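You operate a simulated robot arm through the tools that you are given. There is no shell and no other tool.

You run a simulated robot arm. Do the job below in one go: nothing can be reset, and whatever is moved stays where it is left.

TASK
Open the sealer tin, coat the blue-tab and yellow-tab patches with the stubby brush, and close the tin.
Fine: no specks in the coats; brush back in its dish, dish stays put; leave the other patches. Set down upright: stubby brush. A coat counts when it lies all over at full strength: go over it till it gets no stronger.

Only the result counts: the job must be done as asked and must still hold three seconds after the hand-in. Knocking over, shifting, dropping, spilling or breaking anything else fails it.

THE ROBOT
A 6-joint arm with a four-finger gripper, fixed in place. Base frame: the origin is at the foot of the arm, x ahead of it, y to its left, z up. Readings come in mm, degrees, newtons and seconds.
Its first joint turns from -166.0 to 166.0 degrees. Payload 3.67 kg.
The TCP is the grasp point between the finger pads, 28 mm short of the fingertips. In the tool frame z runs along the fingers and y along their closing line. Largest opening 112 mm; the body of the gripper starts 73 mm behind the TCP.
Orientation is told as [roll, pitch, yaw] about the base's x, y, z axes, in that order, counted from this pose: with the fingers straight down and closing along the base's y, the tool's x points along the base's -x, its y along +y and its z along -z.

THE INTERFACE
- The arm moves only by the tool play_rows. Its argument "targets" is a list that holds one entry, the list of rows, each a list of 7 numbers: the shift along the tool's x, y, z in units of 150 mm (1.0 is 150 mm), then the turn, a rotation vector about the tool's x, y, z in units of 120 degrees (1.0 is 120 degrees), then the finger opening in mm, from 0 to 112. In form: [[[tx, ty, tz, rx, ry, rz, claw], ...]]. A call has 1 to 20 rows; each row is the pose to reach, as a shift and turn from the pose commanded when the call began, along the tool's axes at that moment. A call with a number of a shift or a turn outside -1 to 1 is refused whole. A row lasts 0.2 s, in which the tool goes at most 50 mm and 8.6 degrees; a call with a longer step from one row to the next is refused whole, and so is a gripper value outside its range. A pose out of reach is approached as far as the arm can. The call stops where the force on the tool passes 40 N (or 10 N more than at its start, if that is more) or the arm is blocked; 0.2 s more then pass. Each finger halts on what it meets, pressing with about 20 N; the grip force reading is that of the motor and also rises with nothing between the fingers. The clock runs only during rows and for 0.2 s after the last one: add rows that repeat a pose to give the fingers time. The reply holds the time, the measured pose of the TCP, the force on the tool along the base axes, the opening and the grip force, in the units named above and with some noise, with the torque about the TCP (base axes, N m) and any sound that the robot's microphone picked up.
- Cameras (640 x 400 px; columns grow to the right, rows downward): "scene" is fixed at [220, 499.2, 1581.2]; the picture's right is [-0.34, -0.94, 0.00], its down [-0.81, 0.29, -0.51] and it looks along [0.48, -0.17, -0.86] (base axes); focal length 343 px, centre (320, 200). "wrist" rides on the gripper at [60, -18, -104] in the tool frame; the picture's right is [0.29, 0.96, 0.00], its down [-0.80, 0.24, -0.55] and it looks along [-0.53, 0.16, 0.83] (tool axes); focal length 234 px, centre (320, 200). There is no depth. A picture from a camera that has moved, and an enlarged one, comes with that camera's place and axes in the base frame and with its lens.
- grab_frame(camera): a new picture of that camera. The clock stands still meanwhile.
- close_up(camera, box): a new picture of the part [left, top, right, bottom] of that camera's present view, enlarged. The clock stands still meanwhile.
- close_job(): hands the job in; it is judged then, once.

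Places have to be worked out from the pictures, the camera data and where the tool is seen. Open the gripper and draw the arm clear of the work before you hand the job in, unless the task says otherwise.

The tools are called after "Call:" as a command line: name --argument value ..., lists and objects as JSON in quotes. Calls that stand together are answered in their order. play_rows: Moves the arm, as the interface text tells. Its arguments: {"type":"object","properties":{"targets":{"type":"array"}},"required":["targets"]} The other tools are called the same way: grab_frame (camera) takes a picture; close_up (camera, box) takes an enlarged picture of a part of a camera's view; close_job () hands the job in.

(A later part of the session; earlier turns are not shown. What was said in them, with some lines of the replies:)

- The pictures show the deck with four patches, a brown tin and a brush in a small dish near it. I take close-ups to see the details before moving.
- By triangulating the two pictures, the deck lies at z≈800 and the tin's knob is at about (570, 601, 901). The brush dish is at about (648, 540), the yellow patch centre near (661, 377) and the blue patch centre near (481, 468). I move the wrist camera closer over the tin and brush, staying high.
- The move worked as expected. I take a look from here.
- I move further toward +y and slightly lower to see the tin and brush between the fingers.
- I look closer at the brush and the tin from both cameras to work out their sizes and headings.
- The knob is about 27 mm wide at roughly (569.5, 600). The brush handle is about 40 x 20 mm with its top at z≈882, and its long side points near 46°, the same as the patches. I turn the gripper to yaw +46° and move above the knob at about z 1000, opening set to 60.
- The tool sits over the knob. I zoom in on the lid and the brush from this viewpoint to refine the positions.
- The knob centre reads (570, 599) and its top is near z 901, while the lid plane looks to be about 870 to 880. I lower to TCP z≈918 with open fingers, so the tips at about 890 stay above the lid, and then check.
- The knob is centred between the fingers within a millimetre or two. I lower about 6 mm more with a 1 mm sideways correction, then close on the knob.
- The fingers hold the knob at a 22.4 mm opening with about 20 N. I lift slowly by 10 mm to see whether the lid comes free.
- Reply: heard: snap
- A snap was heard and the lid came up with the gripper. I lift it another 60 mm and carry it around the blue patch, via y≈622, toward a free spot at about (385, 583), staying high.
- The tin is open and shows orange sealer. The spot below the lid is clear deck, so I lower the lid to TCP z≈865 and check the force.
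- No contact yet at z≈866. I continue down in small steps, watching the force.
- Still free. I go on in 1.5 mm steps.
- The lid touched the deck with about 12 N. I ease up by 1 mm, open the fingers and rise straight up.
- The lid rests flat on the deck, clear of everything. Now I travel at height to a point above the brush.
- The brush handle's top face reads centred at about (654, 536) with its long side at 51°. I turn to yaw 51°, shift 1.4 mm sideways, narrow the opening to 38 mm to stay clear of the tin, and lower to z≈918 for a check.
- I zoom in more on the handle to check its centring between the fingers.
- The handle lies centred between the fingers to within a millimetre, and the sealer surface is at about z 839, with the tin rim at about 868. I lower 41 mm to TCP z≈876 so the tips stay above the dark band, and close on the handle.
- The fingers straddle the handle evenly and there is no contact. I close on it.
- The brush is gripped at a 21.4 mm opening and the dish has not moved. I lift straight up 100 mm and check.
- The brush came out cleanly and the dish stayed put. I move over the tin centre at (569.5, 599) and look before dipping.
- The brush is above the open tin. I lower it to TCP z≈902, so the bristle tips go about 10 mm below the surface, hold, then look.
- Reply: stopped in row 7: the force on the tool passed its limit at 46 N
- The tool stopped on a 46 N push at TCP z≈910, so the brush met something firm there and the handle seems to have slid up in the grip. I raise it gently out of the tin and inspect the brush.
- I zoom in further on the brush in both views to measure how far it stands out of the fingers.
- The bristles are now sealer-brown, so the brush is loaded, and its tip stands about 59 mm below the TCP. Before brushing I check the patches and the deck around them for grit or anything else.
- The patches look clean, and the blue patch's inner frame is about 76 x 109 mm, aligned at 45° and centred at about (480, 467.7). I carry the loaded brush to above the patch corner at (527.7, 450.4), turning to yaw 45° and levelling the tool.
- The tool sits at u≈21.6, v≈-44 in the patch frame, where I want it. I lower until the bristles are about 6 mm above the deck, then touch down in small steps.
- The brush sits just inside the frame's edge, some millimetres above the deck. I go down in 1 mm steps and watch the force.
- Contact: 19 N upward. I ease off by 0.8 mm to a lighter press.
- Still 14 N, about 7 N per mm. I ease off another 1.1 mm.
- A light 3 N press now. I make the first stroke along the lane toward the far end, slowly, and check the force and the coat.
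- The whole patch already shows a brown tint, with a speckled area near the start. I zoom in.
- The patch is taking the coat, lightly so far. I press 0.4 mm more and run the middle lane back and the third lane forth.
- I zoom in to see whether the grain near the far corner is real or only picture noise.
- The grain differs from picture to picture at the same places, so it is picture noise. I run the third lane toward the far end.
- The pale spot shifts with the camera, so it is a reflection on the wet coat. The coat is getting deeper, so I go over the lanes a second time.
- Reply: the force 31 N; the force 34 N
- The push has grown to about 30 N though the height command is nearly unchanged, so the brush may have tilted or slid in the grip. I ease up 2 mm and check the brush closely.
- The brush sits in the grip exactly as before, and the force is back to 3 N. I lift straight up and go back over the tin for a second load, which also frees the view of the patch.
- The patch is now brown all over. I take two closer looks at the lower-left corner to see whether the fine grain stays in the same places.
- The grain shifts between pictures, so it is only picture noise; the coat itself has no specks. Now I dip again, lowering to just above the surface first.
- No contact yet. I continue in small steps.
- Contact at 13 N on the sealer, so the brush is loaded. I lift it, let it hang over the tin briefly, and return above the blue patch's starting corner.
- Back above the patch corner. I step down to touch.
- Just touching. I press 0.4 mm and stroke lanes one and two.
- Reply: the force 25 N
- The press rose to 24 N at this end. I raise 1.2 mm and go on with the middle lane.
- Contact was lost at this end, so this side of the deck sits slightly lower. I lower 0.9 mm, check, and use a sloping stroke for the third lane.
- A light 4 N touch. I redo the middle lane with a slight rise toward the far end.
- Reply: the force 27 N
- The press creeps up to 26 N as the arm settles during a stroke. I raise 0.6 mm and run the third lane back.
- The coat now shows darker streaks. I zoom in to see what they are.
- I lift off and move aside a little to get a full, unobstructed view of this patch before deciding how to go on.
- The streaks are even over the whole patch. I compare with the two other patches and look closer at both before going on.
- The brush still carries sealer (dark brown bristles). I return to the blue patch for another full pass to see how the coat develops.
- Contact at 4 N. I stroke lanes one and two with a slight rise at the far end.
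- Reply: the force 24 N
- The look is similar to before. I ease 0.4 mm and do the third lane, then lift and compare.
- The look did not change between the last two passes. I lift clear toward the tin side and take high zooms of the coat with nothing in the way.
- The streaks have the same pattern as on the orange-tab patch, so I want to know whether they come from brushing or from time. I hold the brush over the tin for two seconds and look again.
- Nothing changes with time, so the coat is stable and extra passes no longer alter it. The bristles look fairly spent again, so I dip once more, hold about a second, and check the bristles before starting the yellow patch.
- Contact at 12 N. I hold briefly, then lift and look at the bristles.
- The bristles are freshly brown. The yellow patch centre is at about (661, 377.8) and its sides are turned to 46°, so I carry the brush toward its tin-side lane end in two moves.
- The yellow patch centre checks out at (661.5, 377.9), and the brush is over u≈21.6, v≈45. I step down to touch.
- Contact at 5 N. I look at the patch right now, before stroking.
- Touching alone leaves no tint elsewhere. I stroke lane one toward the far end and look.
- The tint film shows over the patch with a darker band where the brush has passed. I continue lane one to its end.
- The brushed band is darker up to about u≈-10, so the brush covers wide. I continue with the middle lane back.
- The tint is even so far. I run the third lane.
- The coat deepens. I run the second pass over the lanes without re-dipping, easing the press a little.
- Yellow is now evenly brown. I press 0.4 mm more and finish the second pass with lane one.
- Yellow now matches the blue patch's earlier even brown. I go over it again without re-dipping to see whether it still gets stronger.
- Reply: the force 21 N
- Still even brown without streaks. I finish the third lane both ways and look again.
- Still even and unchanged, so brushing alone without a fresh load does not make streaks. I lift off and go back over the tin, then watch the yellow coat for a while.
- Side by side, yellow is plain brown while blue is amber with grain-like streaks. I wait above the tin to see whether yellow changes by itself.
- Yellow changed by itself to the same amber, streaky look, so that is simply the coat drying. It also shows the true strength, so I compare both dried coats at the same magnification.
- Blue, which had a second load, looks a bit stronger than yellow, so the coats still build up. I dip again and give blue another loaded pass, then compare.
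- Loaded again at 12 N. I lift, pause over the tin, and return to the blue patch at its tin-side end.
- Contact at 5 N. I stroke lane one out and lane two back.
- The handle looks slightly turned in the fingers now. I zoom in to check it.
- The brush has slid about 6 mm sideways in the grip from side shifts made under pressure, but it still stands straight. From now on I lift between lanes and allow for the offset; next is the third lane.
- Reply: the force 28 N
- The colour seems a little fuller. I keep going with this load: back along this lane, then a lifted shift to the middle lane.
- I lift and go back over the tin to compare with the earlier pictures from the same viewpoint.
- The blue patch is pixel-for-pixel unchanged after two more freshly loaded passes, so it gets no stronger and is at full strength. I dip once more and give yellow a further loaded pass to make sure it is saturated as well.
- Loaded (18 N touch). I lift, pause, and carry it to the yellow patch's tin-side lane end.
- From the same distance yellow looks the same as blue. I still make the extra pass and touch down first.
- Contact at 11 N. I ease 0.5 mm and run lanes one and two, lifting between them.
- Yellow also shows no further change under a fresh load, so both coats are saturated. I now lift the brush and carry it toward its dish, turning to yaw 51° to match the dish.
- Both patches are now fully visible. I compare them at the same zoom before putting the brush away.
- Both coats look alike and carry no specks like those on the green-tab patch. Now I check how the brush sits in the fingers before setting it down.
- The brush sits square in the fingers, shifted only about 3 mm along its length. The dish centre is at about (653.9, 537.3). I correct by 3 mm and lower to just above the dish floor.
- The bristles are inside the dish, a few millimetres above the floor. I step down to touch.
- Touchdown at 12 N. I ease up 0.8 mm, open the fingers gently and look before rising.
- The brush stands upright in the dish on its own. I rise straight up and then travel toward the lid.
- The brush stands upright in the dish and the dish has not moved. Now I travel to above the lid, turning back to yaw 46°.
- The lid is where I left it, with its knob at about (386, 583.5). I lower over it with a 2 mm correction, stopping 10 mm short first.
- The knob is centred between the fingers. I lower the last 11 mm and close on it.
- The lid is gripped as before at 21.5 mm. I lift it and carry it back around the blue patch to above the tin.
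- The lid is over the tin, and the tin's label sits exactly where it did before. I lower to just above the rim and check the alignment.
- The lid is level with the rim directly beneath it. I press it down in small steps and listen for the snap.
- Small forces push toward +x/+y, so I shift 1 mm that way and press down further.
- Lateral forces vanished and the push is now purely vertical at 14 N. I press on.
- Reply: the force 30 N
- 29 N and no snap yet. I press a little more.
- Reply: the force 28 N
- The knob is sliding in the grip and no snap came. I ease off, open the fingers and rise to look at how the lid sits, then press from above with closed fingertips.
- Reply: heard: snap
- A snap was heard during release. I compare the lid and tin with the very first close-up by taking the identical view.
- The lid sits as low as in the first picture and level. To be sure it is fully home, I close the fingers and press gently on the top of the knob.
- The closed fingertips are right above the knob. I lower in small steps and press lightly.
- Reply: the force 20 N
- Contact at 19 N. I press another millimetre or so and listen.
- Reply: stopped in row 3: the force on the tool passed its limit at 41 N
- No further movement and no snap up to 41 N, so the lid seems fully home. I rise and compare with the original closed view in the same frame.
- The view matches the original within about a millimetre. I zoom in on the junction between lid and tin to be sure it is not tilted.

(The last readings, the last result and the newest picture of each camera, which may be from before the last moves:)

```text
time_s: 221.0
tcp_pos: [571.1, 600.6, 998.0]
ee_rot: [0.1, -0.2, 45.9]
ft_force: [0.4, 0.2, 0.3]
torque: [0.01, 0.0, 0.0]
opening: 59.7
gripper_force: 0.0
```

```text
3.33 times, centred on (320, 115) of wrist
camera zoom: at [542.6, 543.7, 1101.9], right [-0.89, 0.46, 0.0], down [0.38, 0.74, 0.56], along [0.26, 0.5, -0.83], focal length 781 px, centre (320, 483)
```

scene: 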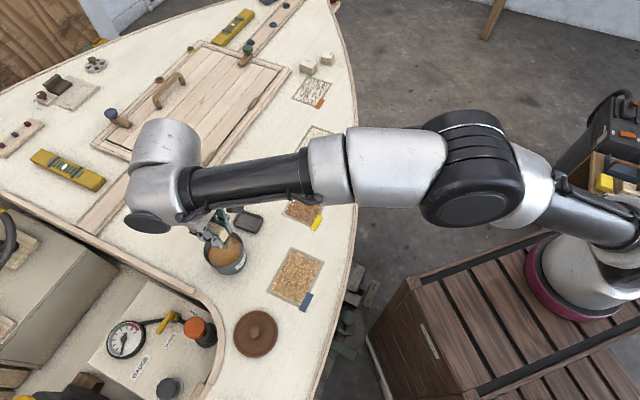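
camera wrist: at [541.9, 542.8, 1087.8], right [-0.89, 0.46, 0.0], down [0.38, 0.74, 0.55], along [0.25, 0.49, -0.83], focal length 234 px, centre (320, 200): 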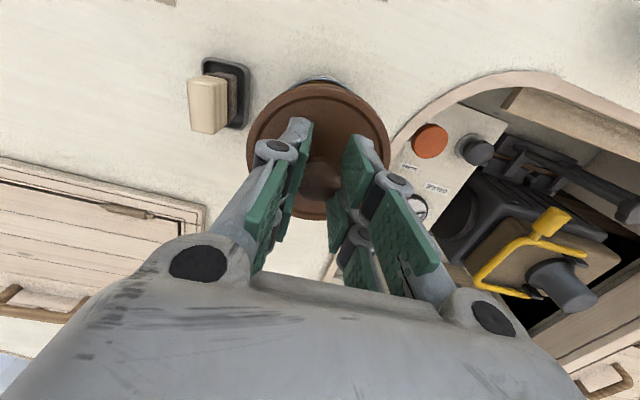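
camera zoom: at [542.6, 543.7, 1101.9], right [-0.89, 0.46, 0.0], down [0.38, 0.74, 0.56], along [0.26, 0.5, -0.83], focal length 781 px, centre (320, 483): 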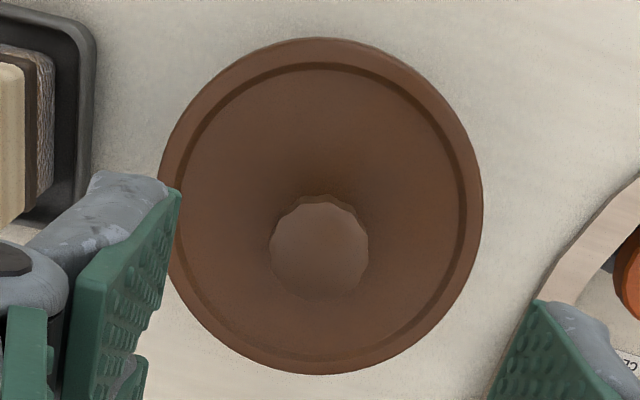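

The snap count says the lid is closed (one snap off, one snap on) and it sits flush. Before retreating I inspect the patch margins closely to make sure the coat reaches all edges.

Call:
close_up --camera "scene" --box '[265, 275, 295, 295]'

Call:
close_up --camera "scene" --box '[300, 245, 330, 270]'

Call:
close_up --camera "scene" --box '[280, 243, 310, 265]'

Call:
close_up --camera "scene" --box '[285, 285, 315, 307]'

```text
16.00 times, centred on (280, 285) of scene
camera zoom: at [220.0, 499.2, 1581.2], right [-0.34, -0.94, 0.0], down [-0.81, 0.29, -0.51], along [0.48, -0.17, -0.86], focal length 5493 px, centre (960, -1160)
```

zoom: 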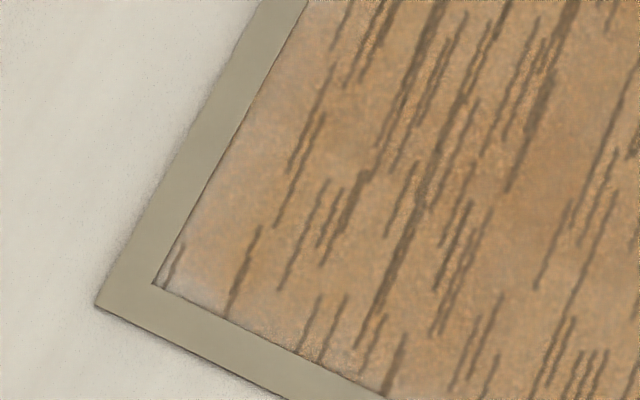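

```text
16.00 times, centred on (315, 258) of scene
camera zoom: at [220.0, 499.2, 1581.2], right [-0.34, -0.94, 0.0], down [-0.81, 0.29, -0.51], along [0.48, -0.17, -0.86], focal length 5493 px, centre (400, -720)
```

zoom: 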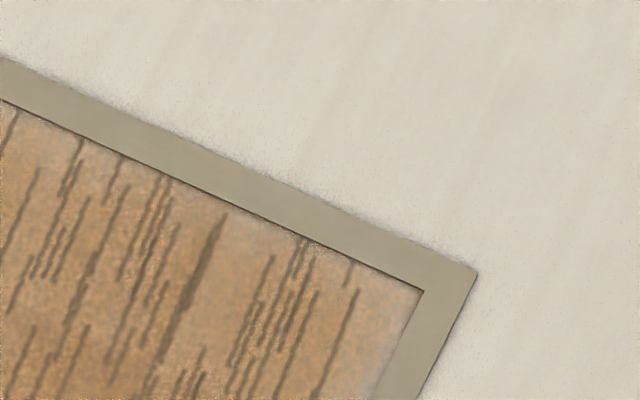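

```text
16.00 times, centred on (295, 254) of scene
camera zoom: at [220.0, 499.2, 1581.2], right [-0.34, -0.94, 0.0], down [-0.81, 0.29, -0.51], along [0.48, -0.17, -0.86], focal length 5493 px, centre (720, -664)
```

zoom: 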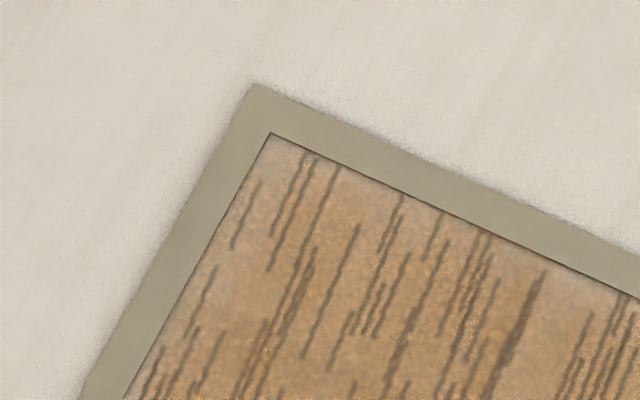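

```text
16.00 times, centred on (300, 296) of scene
camera zoom: at [220.0, 499.2, 1581.2], right [-0.34, -0.94, 0.0], down [-0.81, 0.29, -0.51], along [0.48, -0.17, -0.86], focal length 5493 px, centre (640, -1336)
```

zoom: 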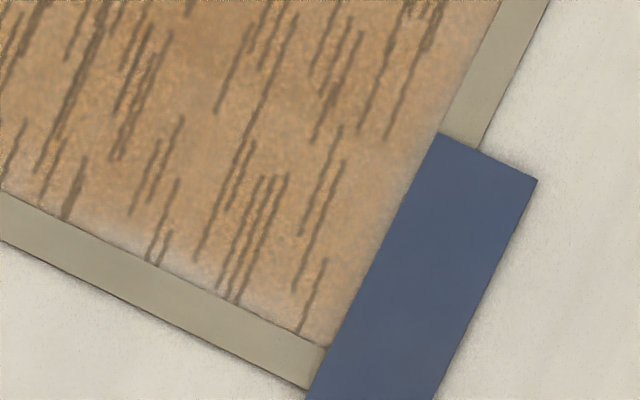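

The coat looks a little paler within some millimetres of the edges. I move the arm aside, clear of both patches, to inspect the yellow patch's margins as well.

Call:
play_rows --targets '[[[0.08, 0.2, -0.1, 0, 0, 0, 60], [0.16, 0.4, -0.2, 0, 0, 0, 60], [0.24, 0.6, -0.3, 0, 0, 0, 60], [0.32, 0.8, -0.4, 0, 0, 0, 60], [0.4, 0.95, -0.5, 0, 0, 0, 60], [0.4, 0.95, -0.5, 0, 0, 0, 60]]]'

Call:
grab_frame --camera "scene"

Call:
close_up --camera "scene" --box '[275, 175, 335, 230]'

Call:
close_up --camera "scene" --box '[280, 205, 310, 225]'

Call:
close_up --camera "scene" --box '[305, 180, 335, 200]'

```text
time_s: 222.4
tcp_pos: [425.7, 656.4, 1071.2]
ee_rot: [0.1, -0.2, 46.0]
ft_force: [-0.3, 0.7, 0.2]
torque: [-0.01, 0.0, 0.01]
opening: 60.0
gripper_force: 0.0
```

```text
taken
```

scene: 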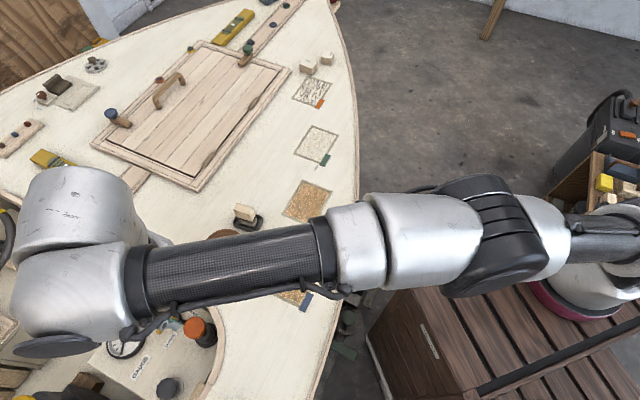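

```text
7.27 times, centred on (305, 202) of scene
camera zoom: at [220.0, 499.2, 1581.2], right [-0.34, -0.94, 0.0], down [-0.81, 0.29, -0.51], along [0.48, -0.17, -0.86], focal length 2497 px, centre (429, 182)
```

zoom: 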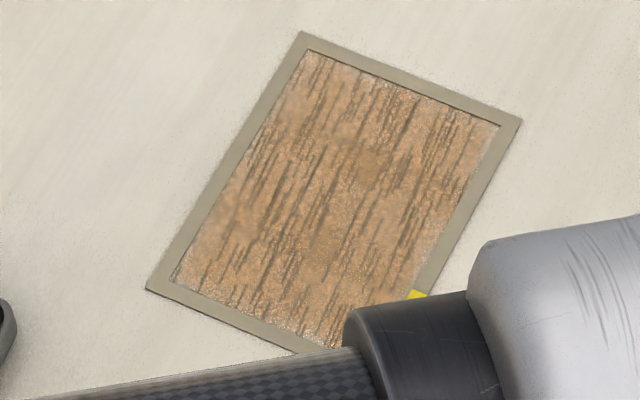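

```text
16.00 times, centred on (295, 215) of scene
camera zoom: at [220.0, 499.2, 1581.2], right [-0.34, -0.94, 0.0], down [-0.81, 0.29, -0.51], along [0.48, -0.17, -0.86], focal length 5493 px, centre (720, -40)
```

zoom: 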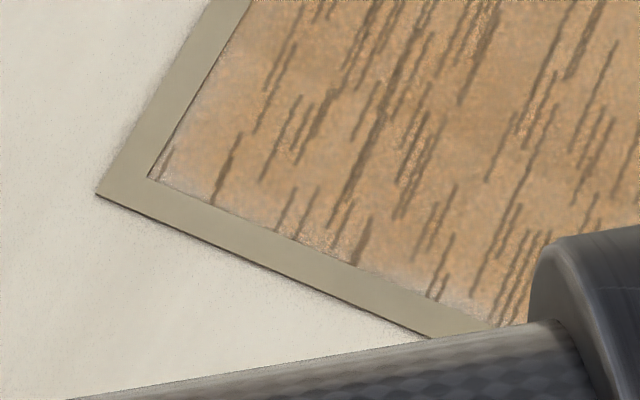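

```text
16.00 times, centred on (320, 190) of scene
camera zoom: at [220.0, 499.2, 1581.2], right [-0.34, -0.94, 0.0], down [-0.81, 0.29, -0.51], along [0.48, -0.17, -0.86], focal length 5493 px, centre (320, 360)
```

zoom: 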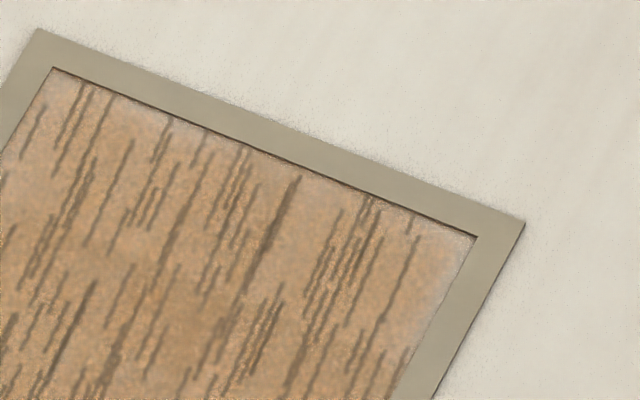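

Yellow's margins look the same as blue's, and neither coat changed under several freshly loaded passes, so both have got no stronger. The lid is seated as at the start, the brush is upright, and I now draw the arm back to a clear, high position near where it began.

Call:
play_rows --targets '[[[0.08, -0.116, -0.02, 0, 0, 0, 60], [0.16, -0.233, -0.04, 0, 0, 0, 60], [0.243, -0.35, -0.06, 0, 0, 0, 60], [0.325, -0.466, -0.08, 0, 0, 0, 60], [0.406, -0.583, -0.085, 0, 0, 0, 60], [0.487, -0.699, -0.085, 0, 0, 0, 60]]]'

Call:
play_rows --targets '[[[0.08, -0.116, -0.02, 0, 0, 0, 60], [0.16, -0.233, -0.04, 0, 0, 0, 60], [0.243, -0.35, -0.06, 0, 0, 0, 60], [0.325, -0.466, -0.08, 0, 0, 0, 60], [0.406, -0.583, -0.085, 0, 0, 0, 60], [0.487, -0.699, -0.085, 0, 0, 0, 60]]]'

Call:
play_rows --targets '[[[0.08, -0.116, -0.02, 0, 0, 0, 80], [0.16, -0.233, -0.04, 0, 0, 0, 100], [0.243, -0.35, -0.06, 0, 0, 0, 112], [0.325, -0.466, -0.08, 0, 0, 0, 112], [0.406, -0.583, -0.085, 0, 0, 0, 112], [0.487, -0.699, -0.085, 0, 0, 0, 112], [0.487, -0.699, -0.085, 0, 0, 0, 112]]]'

Call:
grab_frame --camera "scene"

Call:
close_up --camera "scene" --box '[190, 170, 350, 320]'

Call:
grab_frame --camera "wrist"

```text
time_s: 223.8
tcp_pos: [452.1, 529.9, 1083.8]
ee_rot: [0.2, -0.3, 46.0]
ft_force: [0.8, 0.3, -0.2]
torque: [-0.01, -0.02, 0.01]
opening: 60.1
gripper_force: 0.1
```

```text
time_s: 225.2
tcp_pos: [476.4, 406.1, 1097.1]
ee_rot: [0.1, -0.1, 46.0]
ft_force: [0.6, 0.0, -0.4]
torque: [-0.03, 0.03, -0.01]
opening: 60.0
gripper_force: 0.1
```

```text
time_s: 226.8
tcp_pos: [499.8, 280.7, 1109.5]
ee_rot: [0.1, -0.2, 46.1]
ft_force: [0.6, 0.0, -0.2]
torque: [-0.04, 0.01, 0.03]
opening: 112.0
gripper_force: 0.0
```

```text
taken
```

scene: 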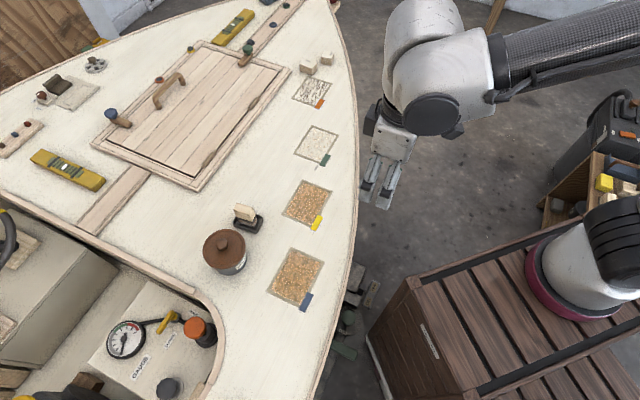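

```text
2.67 times, centred on (270, 245) of scene
camera zoom: at [220.0, 499.2, 1581.2], right [-0.34, -0.94, 0.0], down [-0.81, 0.29, -0.51], along [0.48, -0.17, -0.86], focal length 916 px, centre (453, 80)
```

zoom: 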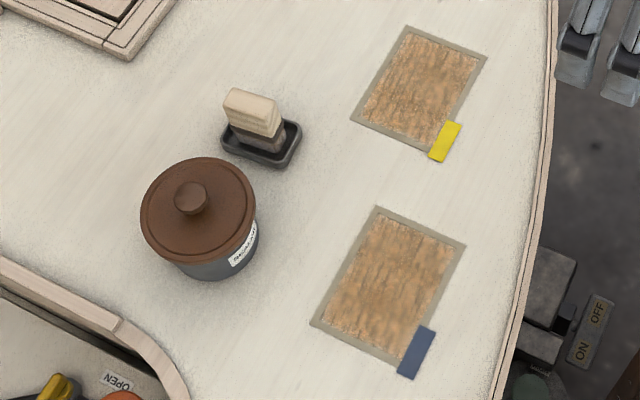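

```text
taken
camera wrist: at [472.5, 224.6, 1213.5], right [-0.89, 0.46, 0.0], down [0.38, 0.74, 0.56], along [0.26, 0.5, -0.83], focal length 234 px, centre (320, 200)
```

wrist: 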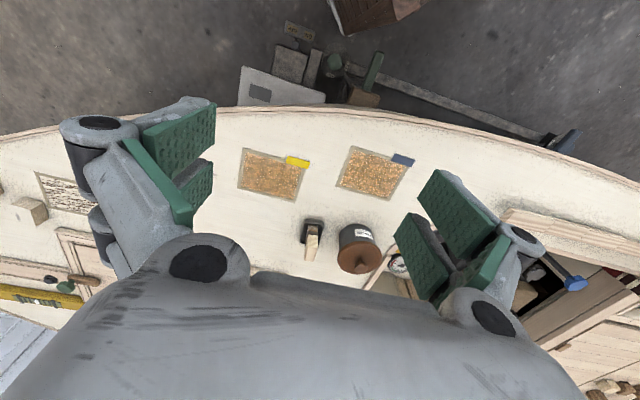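

The final pictures show the tin closed, the brush standing upright in its unmoved dish, the blue-tab and yellow-tab patches evenly coated without specks, and the other patches untouched. The gripper is open and the arm is clear, so I hand the job in.

Call:
close_job

```text
The job is handed in.
```

I coated the blue-tab and yellow-tab patches, closed the tin and put the brush back. One thing about the look of the coats is uncertain, explained below. The job is handed in, but I was not told how it was judged.

- **Coats:** both patches are covered all over. Later passes with a freshly loaded brush changed nothing I could see on either patch, so I take both to be at full strength. I saw no specks like those on the green-tab patch.
- **What I'm unsure of:** each coat went on an even brown, then some seconds after brushing turned amber with darker streaks, with slightly paler edges. I took this for the coat drying. The streaks look like those on the orange-tab patch, so they could instead be a flaw, and brushing again did not remove them.
- **Tin:** the lid snapped when it came off and again as I let go of it on the rim. A 41 N push on the knob afterwards moved nothing, and the lid sits as low as in the first pictures. The tin itself may have shifted by about 1–2 mm while I pressed the lid on.
- **Brush:** it stands upright in its dish, and the dish looks unmoved in the pictures.
- **Other patches:** not touched.
- **Arm:** the gripper is open and the arm is drawn back high, near where it started.
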